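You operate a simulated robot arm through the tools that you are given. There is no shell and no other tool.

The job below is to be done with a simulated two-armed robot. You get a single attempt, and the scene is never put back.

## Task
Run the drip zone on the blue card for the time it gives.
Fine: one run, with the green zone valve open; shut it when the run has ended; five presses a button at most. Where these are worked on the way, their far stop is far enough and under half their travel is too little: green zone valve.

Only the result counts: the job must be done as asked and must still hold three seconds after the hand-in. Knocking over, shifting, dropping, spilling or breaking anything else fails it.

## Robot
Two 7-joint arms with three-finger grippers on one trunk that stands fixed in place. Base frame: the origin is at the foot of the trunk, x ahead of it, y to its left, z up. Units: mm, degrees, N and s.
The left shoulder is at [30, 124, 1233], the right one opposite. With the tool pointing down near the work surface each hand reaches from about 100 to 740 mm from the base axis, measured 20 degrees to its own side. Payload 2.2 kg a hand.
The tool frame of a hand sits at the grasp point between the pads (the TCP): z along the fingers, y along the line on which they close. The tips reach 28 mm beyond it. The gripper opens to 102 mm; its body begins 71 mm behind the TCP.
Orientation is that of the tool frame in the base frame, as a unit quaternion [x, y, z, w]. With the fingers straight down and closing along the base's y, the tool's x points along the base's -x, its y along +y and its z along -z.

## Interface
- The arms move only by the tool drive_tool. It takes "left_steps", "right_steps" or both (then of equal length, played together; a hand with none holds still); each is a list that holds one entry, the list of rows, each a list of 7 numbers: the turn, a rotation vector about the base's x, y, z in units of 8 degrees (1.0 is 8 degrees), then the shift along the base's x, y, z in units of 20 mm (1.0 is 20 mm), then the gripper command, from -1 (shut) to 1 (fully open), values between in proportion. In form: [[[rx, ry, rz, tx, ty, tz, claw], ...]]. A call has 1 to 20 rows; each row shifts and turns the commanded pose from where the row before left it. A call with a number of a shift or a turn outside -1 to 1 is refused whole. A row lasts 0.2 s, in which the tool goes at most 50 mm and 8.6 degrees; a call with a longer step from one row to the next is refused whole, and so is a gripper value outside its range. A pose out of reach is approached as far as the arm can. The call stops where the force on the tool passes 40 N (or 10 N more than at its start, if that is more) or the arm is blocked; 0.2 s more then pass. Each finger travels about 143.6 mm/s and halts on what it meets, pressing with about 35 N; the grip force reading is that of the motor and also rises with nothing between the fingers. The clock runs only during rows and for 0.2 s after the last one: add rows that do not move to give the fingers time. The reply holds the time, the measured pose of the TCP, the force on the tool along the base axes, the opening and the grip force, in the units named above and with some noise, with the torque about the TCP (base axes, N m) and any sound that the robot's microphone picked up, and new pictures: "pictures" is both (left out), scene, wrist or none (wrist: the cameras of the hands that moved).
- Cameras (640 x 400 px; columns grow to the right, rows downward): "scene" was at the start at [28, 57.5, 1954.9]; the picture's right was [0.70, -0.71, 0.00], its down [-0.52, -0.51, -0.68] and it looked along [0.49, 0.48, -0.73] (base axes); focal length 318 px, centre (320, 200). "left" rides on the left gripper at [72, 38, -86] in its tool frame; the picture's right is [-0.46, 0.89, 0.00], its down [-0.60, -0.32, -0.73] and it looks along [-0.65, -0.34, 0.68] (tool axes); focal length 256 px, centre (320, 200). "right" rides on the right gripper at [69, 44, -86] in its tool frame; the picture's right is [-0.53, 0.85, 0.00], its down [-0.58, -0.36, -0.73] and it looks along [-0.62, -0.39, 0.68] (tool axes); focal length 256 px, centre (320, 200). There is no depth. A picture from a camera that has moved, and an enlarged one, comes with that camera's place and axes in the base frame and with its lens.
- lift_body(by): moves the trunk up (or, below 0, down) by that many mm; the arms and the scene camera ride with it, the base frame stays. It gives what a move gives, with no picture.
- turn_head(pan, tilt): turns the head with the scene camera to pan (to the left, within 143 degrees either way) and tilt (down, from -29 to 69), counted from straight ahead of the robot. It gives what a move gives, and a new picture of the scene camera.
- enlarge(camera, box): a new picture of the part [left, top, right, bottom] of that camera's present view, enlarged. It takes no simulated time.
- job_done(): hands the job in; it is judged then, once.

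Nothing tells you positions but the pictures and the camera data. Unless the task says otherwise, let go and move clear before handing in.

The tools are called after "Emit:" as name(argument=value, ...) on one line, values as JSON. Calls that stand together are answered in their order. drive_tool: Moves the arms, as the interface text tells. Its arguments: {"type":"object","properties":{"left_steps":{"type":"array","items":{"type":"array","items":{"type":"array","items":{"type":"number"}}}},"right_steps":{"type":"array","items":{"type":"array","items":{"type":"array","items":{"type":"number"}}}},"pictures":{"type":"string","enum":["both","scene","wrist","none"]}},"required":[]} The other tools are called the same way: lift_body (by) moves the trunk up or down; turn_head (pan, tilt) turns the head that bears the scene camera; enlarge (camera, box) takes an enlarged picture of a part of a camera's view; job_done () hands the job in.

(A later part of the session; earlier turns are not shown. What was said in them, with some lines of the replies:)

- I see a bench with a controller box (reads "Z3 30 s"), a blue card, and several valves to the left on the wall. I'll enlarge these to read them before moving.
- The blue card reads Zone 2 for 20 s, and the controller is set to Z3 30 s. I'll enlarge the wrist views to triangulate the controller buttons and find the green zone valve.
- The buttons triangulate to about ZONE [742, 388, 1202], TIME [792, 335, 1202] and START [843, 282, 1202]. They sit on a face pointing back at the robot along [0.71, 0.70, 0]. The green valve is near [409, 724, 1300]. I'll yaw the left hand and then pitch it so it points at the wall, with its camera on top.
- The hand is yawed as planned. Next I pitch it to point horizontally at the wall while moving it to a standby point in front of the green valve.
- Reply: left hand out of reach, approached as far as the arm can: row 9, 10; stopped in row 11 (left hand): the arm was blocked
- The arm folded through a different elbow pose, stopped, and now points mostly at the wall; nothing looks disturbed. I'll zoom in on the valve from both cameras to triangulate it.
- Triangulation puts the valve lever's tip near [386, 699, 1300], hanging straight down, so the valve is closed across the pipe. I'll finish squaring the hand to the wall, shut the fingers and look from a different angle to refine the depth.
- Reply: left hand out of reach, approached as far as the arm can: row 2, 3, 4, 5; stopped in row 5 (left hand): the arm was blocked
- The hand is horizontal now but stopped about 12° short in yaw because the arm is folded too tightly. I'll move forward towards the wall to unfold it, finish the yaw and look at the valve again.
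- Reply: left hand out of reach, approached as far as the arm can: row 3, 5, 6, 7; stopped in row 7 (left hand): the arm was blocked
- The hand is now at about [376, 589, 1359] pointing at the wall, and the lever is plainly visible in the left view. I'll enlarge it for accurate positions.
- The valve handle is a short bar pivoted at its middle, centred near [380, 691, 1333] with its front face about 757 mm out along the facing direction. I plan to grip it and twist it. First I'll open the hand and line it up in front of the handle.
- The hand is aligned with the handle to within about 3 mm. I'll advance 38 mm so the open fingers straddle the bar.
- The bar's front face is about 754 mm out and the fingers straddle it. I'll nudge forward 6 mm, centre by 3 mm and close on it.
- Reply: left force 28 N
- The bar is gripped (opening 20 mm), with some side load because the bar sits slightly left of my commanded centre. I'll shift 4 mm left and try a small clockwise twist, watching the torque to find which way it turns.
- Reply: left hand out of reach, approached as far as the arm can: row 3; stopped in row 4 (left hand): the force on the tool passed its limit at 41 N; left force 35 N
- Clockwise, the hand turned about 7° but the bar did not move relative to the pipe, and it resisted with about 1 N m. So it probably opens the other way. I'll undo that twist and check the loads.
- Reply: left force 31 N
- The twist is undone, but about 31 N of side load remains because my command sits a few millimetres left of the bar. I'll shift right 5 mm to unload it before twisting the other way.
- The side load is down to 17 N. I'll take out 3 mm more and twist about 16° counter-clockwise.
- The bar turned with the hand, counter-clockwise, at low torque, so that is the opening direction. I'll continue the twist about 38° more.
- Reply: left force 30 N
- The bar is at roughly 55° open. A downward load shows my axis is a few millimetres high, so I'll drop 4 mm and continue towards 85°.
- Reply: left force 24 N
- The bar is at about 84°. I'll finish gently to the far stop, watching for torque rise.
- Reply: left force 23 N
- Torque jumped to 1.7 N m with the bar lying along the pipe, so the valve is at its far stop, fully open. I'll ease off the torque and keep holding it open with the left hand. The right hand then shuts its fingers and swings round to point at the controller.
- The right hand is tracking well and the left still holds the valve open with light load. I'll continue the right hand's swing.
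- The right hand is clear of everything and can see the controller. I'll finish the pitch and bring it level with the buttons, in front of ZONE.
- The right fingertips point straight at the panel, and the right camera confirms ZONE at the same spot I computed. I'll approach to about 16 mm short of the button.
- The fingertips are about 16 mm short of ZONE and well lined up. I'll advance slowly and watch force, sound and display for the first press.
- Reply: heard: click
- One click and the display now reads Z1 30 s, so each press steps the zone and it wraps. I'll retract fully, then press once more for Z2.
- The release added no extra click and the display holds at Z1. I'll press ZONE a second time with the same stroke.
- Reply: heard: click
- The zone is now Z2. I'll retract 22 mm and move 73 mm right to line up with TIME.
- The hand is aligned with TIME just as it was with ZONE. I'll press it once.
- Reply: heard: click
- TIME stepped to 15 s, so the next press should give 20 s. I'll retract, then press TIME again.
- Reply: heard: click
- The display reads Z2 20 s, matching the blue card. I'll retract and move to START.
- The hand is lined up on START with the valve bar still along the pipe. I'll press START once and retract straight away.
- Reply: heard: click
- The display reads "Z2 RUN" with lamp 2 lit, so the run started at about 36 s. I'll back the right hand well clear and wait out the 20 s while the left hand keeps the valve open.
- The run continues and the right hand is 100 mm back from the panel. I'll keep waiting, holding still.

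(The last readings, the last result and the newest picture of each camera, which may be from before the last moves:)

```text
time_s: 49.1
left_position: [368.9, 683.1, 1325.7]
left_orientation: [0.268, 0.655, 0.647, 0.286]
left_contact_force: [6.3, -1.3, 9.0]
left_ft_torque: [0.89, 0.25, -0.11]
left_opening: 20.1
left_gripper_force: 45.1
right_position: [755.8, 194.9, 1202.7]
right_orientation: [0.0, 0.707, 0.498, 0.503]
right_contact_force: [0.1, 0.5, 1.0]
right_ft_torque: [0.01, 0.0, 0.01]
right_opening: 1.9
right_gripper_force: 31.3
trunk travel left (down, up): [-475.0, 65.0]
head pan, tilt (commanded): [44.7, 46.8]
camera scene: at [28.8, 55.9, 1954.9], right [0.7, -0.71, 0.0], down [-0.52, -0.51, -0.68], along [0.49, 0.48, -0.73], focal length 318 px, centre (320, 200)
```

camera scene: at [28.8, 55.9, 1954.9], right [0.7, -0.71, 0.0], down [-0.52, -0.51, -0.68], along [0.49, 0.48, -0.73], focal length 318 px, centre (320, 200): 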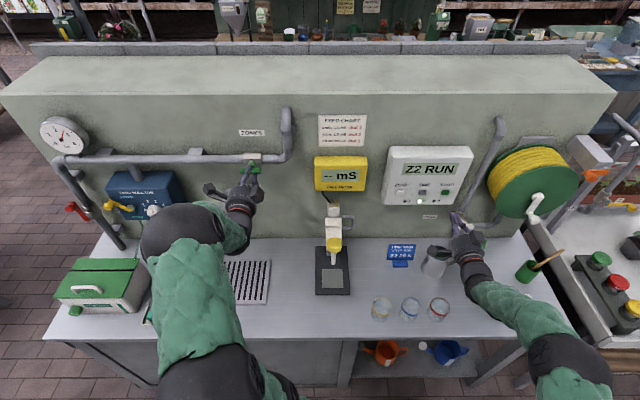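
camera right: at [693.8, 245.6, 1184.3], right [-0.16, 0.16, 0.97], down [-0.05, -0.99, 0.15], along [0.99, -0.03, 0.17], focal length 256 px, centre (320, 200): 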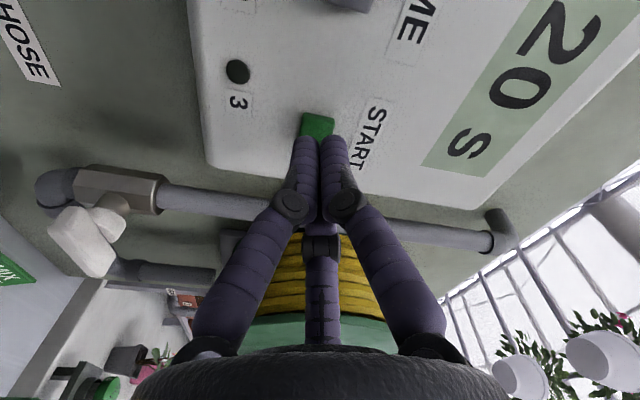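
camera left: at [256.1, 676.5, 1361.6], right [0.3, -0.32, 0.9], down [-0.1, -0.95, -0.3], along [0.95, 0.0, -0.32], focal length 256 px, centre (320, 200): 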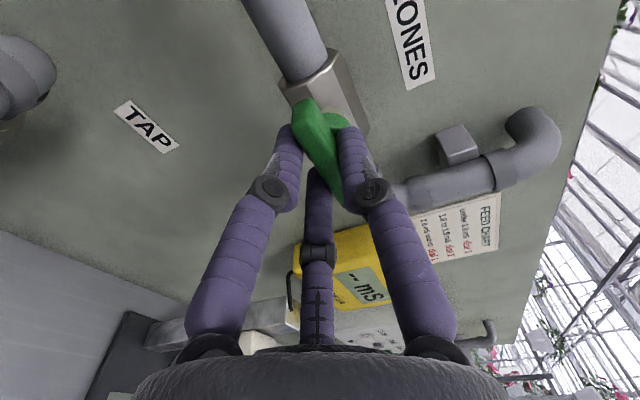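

The display still says Z2 RUN at 49 s, and the end is due around 56 s. I'll wait on.

Emit:
drive_tool(right_steps=[[[0, 0, 0, 0, 0, 0, -1], [0, 0, 0, 0, 0, 0, -1], [0, 0, 0, 0, 0, 0, -1], [0, 0, 0, 0, 0, 0, -1], [0, 0, 0, 0, 0, 0, -1], [0, 0, 0, 0, 0, 0, -1], [0, 0, 0, 0, 0, 0, -1], [0, 0, 0, 0, 0, 0, -1], [0, 0, 0, 0, 0, 0, -1], [0, 0, 0, 0, 0, 0, -1], [0, 0, 0, 0, 0, 0, -1], [0, 0, 0, 0, 0, 0, -1], [0, 0, 0, 0, 0, 0, -1], [0, 0, 0, 0, 0, 0, -1], [0, 0, 0, 0, 0, 0, -1], [0, 0, 0, 0, 0, 0, -1], [0, 0, 0, 0, 0, 0, -1], [0, 0, 0, 0, 0, 0, -1], [0, 0, 0, 0, 0, 0, -1], [0, 0, 0, 0, 0, 0, -1]]], pictures="none")

Emit:
drive_tool(right_steps=[[[0, 0, 0, 0, 0, 0, -1], [0, 0, 0, 0, 0, 0, -1], [0, 0, 0, 0, 0, 0, -1], [0, 0, 0, 0, 0, 0, -1], [0, 0, 0, 0, 0, 0, -1], [0, 0, 0, 0, 0, 0, -1], [0, 0, 0, 0, 0, 0, -1], [0, 0, 0, 0, 0, 0, -1], [0, 0, 0, 0, 0, 0, -1], [0, 0, 0, 0, 0, 0, -1], [0, 0, 0, 0, 0, 0, -1], [0, 0, 0, 0, 0, 0, -1], [0, 0, 0, 0, 0, 0, -1], [0, 0, 0, 0, 0, 0, -1], [0, 0, 0, 0, 0, 0, -1], [0, 0, 0, 0, 0, 0, -1], [0, 0, 0, 0, 0, 0, -1], [0, 0, 0, 0, 0, 0, -1], [0, 0, 0, 0, 0, 0, -1], [0, 0, 0, 0, 0, 0, -1]]], pictures="scene")

Emit:
enlarge(camera="scene", box=[370, 130, 500, 230])

```text
time_s: 53.3
left_position: [368.0, 683.9, 1325.7]
left_orientation: [0.269, 0.654, 0.647, 0.286]
left_contact_force: [5.2, -1.5, 9.1]
left_ft_torque: [0.9, 0.25, -0.05]
left_opening: 20.1
left_gripper_force: 45.2
right_position: [757.0, 195.2, 1202.7]
right_orientation: [0.0, 0.707, 0.498, 0.503]
right_contact_force: [0.0, 0.2, -0.3]
right_ft_torque: [-0.01, -0.01, 0.03]
right_opening: 2.0
right_gripper_force: 32.1
trunk travel left (down, up): [-475.0, 65.0]
head pan, tilt (commanded): [44.7, 46.8]
```

```text
time_s: 57.5
left_position: [367.5, 682.5, 1325.3]
left_orientation: [0.268, 0.654, 0.647, 0.286]
left_contact_force: [5.1, -1.4, 8.4]
left_ft_torque: [0.9, 0.25, -0.03]
left_opening: 20.2
left_gripper_force: 44.7
right_position: [755.7, 194.6, 1202.3]
right_orientation: [-0.001, 0.706, 0.498, 0.503]
right_contact_force: [0.4, 0.1, 0.4]
right_ft_torque: [0.02, 0.0, 0.0]
right_opening: 2.0
right_gripper_force: 31.5
trunk travel left (down, up): [-475.0, 65.0]
head pan, tilt (commanded): [44.7, 46.8]
camera scene: at [28.7, 55.9, 1954.9], right [0.7, -0.71, 0.0], down [-0.52, -0.51, -0.68], along [0.49, 0.48, -0.73], focal length 318 px, centre (320, 200)
```

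scene: 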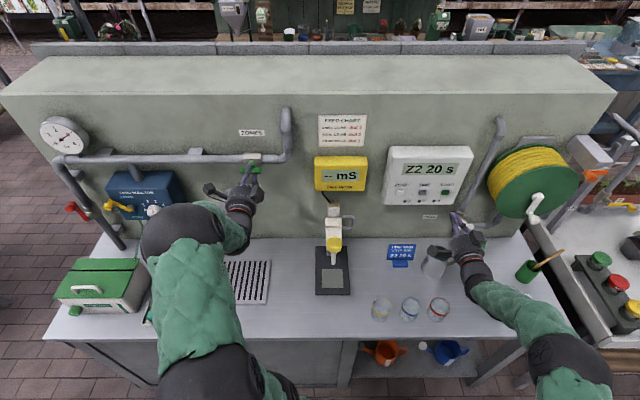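

```text
4.00 times, centred on (435, 180) of scene
camera zoom: at [28.7, 55.9, 1954.9], right [0.7, -0.71, 0.0], down [-0.52, -0.51, -0.68], along [0.49, 0.48, -0.73], focal length 1270 px, centre (-140, 280)
```

zoom: 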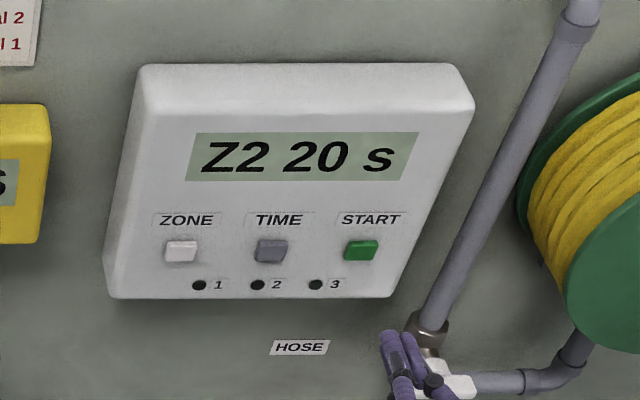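

The run has ended: the display is back to Z2 20 s and lamp 2 is off. Now I'll twist the valve back clockwise to shut it, in stages.

Emit:
drive_tool(left_steps=[[[0.675, 0.668, 0, 0, 0, 0.02, -1], [0.675, 0.668, 0, 0, 0, 0.02, -1], [0.675, 0.668, 0, 0, 0, 0.02, -1], [0.675, 0.668, 0, 0, 0, 0.03, -1], [0.675, 0.668, 0, 0, 0, 0.03, -1], [0, 0, 0, 0, 0, 0, -1]]], pictures="wrist")

```text
time_s: 58.9
left_position: [365.9, 685.6, 1328.2]
left_orientation: [0.466, 0.535, 0.702, 0.057]
left_contact_force: [1.6, 4.3, 13.3]
left_ft_torque: [0.01, -0.08, -0.16]
left_opening: 20.2
left_gripper_force: 44.6
right_position: [754.0, 195.1, 1203.6]
right_orientation: [0.0, 0.707, 0.498, 0.503]
right_contact_force: [-0.1, 0.2, 0.4]
right_ft_torque: [-0.01, -0.02, -0.03]
right_opening: 2.0
right_gripper_force: 31.3
trunk travel left (down, up): [-475.0, 65.0]
head pan, tilt (commanded): [44.7, 46.8]
camera left: at [280.9, 651.0, 1402.6], right [0.63, -0.64, 0.44], down [-0.32, -0.73, -0.61], along [0.71, 0.24, -0.66], focal length 256 px, centre (320, 200)
```

left: 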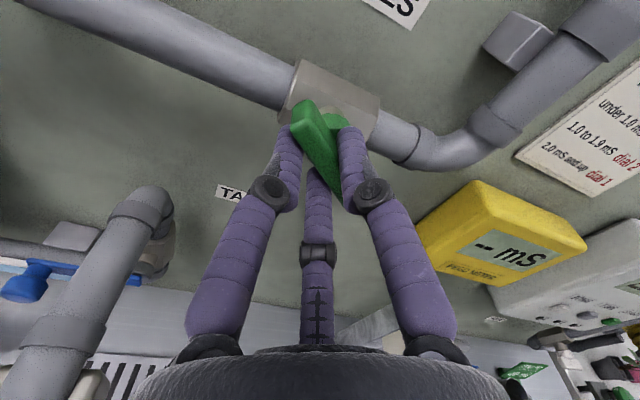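

The bar is following back and is now at about 54°. I'll continue another 38°, raising the hand slightly as the axis load suggests.

Emit:
drive_tool(left_steps=[[[0.675, 0.668, 0, 0, 0, 0.08, -1], [0.675, 0.668, 0, 0, 0, 0.05, -1], [0.675, 0.668, 0, 0, 0, 0.04, -1], [0.675, 0.668, 0, 0, 0, 0.04, -1], [0.675, 0.668, 0, 0, 0, 0.03, -1], [0, 0, 0, 0, 0, 0, -1]]], pictures="wrist")

```text
time_s: 60.3
left_position: [366.3, 684.9, 1331.0]
left_orientation: [0.616, 0.357, 0.68, -0.175]
left_contact_force: [-2.3, 6.3, 11.4]
left_ft_torque: [-0.06, 0.0, 0.15]
left_opening: 20.0
left_gripper_force: 45.1
right_position: [755.4, 194.2, 1202.5]
right_orientation: [0.0, 0.706, 0.498, 0.503]
right_contact_force: [0.3, 0.1, 0.1]
right_ft_torque: [-0.01, 0.02, -0.02]
right_opening: 2.2
right_gripper_force: 31.2
trunk travel left (down, up): [-475.0, 65.0]
head pan, tilt (commanded): [44.7, 46.8]
camera left: at [318.6, 613.2, 1413.0], right [0.68, -0.7, -0.21], down [-0.63, -0.42, -0.66], along [0.37, 0.58, -0.72], focal length 256 px, centre (320, 200)
```

left: 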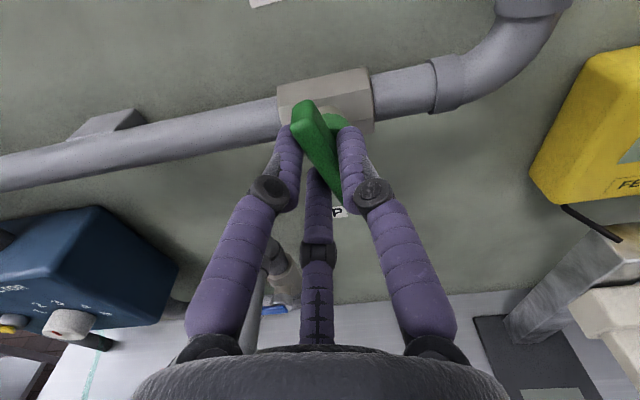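

The bar is at about 16° from shut. I'll finish gently to the closed stop and check the torque.

Emit:
drive_tool(left_steps=[[[0.533, 0.528, 0, 0, 0, 0.05, -1], [0.533, 0.528, 0, 0, 0, 0.02, -1], [0.444, 0.44, 0, 0, 0, 0, -1], [0, 0, 0, 0, 0, 0, -1]]], pictures="wrist")

Emit:
enlarge(camera="scene", box=[210, 130, 310, 230])

```text
time_s: 61.3
left_position: [367.7, 684.6, 1333.0]
left_orientation: [0.662, 0.264, 0.647, -0.271]
left_contact_force: [-1.6, -1.1, 3.1]
left_ft_torque: [-0.73, -0.53, 0.26]
left_opening: 20.0
left_gripper_force: 44.4
right_position: [754.9, 195.5, 1202.9]
right_orientation: [0.001, 0.707, 0.497, 0.503]
right_contact_force: [0.6, 0.2, 0.2]
right_ft_torque: [0.02, 0.01, -0.01]
right_opening: 2.1
right_gripper_force: 31.3
trunk travel left (down, up): [-475.0, 65.0]
head pan, tilt (commanded): [44.7, 46.8]
camera left: at [334.5, 597.1, 1406.6], right [0.61, -0.63, -0.48], down [-0.76, -0.28, -0.59], along [0.23, 0.72, -0.65], focal length 256 px, centre (320, 200)
```

left: 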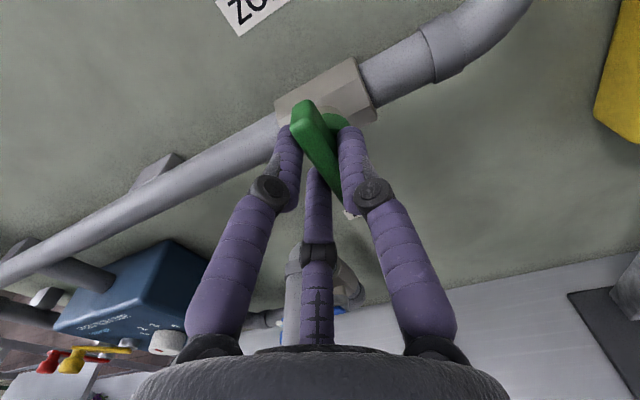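

```text
4.00 times, centred on (260, 180) of scene
camera zoom: at [27.3, 57.1, 1954.9], right [0.7, -0.71, 0.0], down [-0.52, -0.51, -0.68], along [0.49, 0.48, -0.73], focal length 1270 px, centre (560, 280)
```

zoom: 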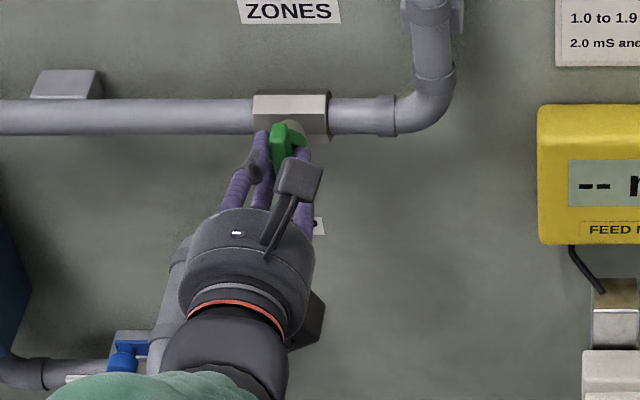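

Closing torque is about −0.9 N m with the bar vertical, so the valve is at its closed stop. I'll release the bar and back the left hand straight out.

Emit:
drive_tool(left_steps=[[[0, 0, 0, 0, 0, 0, 0], [0, 0, 0, 0, 0, 0, 1], [0, 0, 0, 0, 0, 0, 1], [0, 0, 0, 0, 0, 0, 1], [0, 0, 0, -0.36, -0.352, 0, 1], [0, 0, 0, -0.5, -0.495, 0, 1], [0, 0, 0, -0.5, -0.495, 0, 1], [0, 0, 0, -0.36, -0.352, 0, 1], [0, 0, 0, 0, 0, 0, 1]]], pictures="both")

Emit:
enlarge(camera="scene", box=[210, 120, 310, 220])

Emit:
enlarge(camera="left", box=[200, 20, 440, 220])

```text
time_s: 63.3
left_position: [332.7, 650.9, 1332.1]
left_orientation: [0.662, 0.264, 0.646, -0.273]
left_contact_force: [0.1, 0.4, -0.1]
left_ft_torque: [0.01, -0.01, 0.0]
left_opening: 102.0
left_gripper_force: 0.0
right_position: [756.3, 196.1, 1202.3]
right_orientation: [-0.001, 0.706, 0.499, 0.502]
right_contact_force: [0.6, 0.4, 0.1]
right_ft_torque: [-0.02, 0.0, -0.01]
right_opening: 2.0
right_gripper_force: 31.8
trunk travel left (down, up): [-475.0, 65.0]
head pan, tilt (commanded): [44.7, 46.8]
camera scene: at [28.2, 57.9, 1954.9], right [0.7, -0.71, 0.0], down [-0.52, -0.51, -0.68], along [0.49, 0.48, -0.73], focal length 318 px, centre (320, 200)
camera left: at [300.6, 563.4, 1404.8], right [0.61, -0.63, -0.48], down [-0.76, -0.29, -0.59], along [0.23, 0.72, -0.65], focal length 256 px, centre (320, 200)
```

scene: 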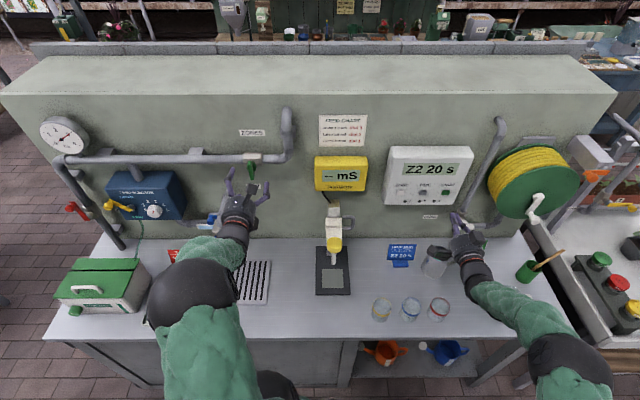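
left: 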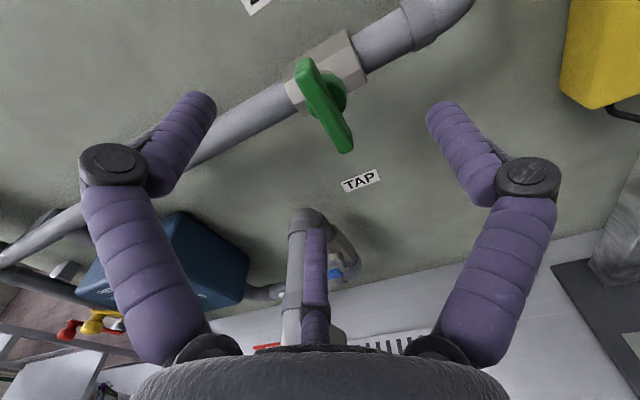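

```text
4.00 times, centred on (260, 170) of scene
camera zoom: at [28.2, 57.9, 1954.9], right [0.7, -0.71, 0.0], down [-0.52, -0.51, -0.68], along [0.49, 0.48, -0.73], focal length 1270 px, centre (560, 320)
```

zoom: 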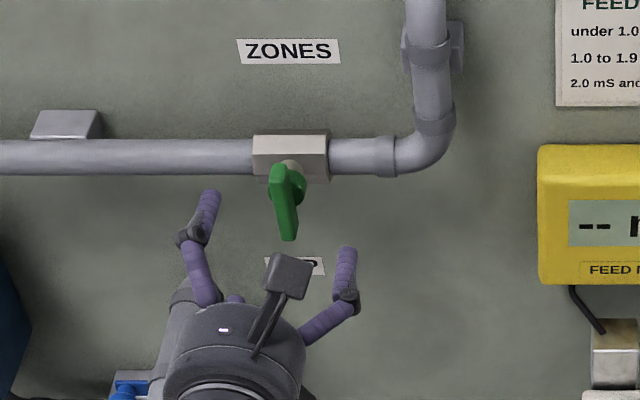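

```text
2.00 times, centred on (320, 120) of left
camera zoom: at [300.6, 563.4, 1404.8], right [0.61, -0.63, -0.48], down [-0.76, -0.29, -0.59], along [0.23, 0.72, -0.65], focal length 512 px, centre (320, 360)
```

zoom: 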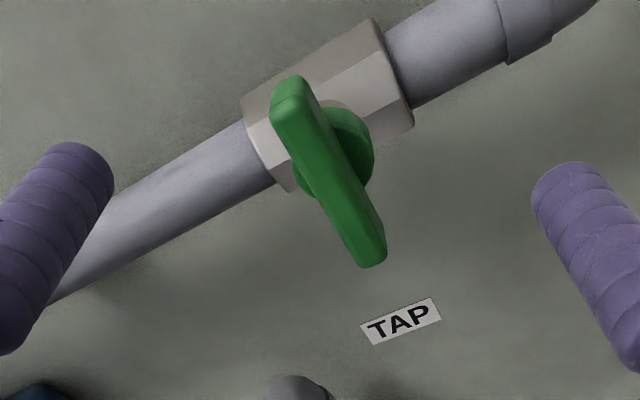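

The handle hangs straight down exactly as at the start, so the valve is shut, and the left hand is free of it. I'll check that nothing on the bench was disturbed, particularly around the right forearm.

Emit:
enlarge(camera="scene", box=[360, 220, 640, 395])

Emit:
enlarge(camera="scene", box=[30, 100, 310, 350])

Emit:
enlarge(camera="right", box=[0, 0, 640, 400])

```text
2.29 times, centred on (500, 308) of scene
camera zoom: at [28.2, 57.9, 1954.9], right [0.7, -0.71, 0.0], down [-0.52, -0.51, -0.68], along [0.49, 0.48, -0.73], focal length 726 px, centre (-91, -46)
```

zoom: 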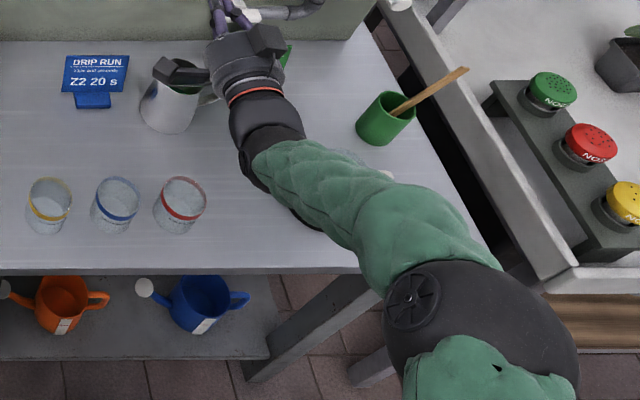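

```text
1.60 times, centred on (170, 225) of scene
camera zoom: at [28.2, 57.9, 1954.9], right [0.7, -0.71, 0.0], down [-0.52, -0.51, -0.68], along [0.49, 0.48, -0.73], focal length 508 px, centre (560, 160)
```

zoom: 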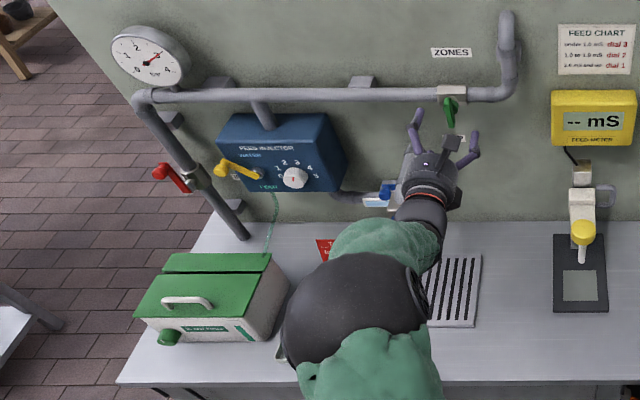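

```text
1.00 times, centred on (320, 200) of right (not enlarged: the box is as wide or as high as the picture)
camera zoom: at [639.0, 191.0, 1184.8], right [-0.16, 0.16, 0.97], down [-0.05, -0.99, 0.15], along [0.99, -0.03, 0.17], focal length 256 px, centre (320, 200)
```

zoom: 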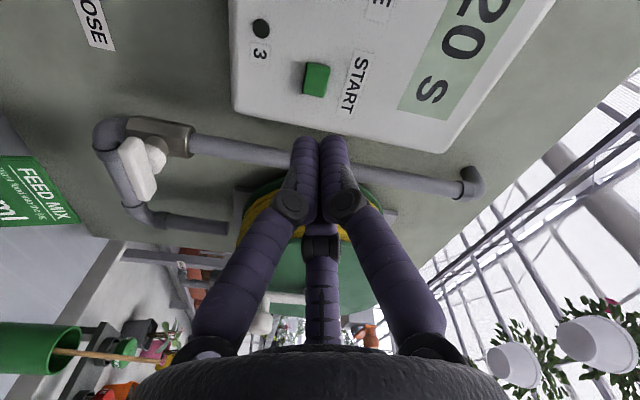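

The job looks done, and I'm handing it in. One 20 s run of zone 2 finished with the green valve at its far stop throughout. I pressed ZONE twice, TIME twice and START once. The valve is shut again, everything I can see on the bench is where it was, and both hands are clear.

Emit:
job_done()

```text
The job is handed in.
```

I ran drip zone 2 for 20 seconds, as the blue card asks, and handed the job in. I haven't seen the judge's verdict.

- **Run:** there was one run. The display showed "Z2 RUN" with lamp 2 lit, then went back to "Z2 20 s" with the lamp off.
- **Green zone valve:** it was at its far stop before I pressed START, and the left hand held it there for the whole run. After the run I turned it back to its closed stop. The handle hangs straight down again, as it did at the start.
- **Presses:** ZONE twice, TIME twice and START once.
- **Bench:** everything I could see was in its original place. At hand-in the arms hid a few items: the vase in the black ring at the right and the small tray at the left. I had no sign of contact with either.
- **Arms:** both hands were clear at hand-in, with the left fingertips about 30 mm in front of the valve handle.
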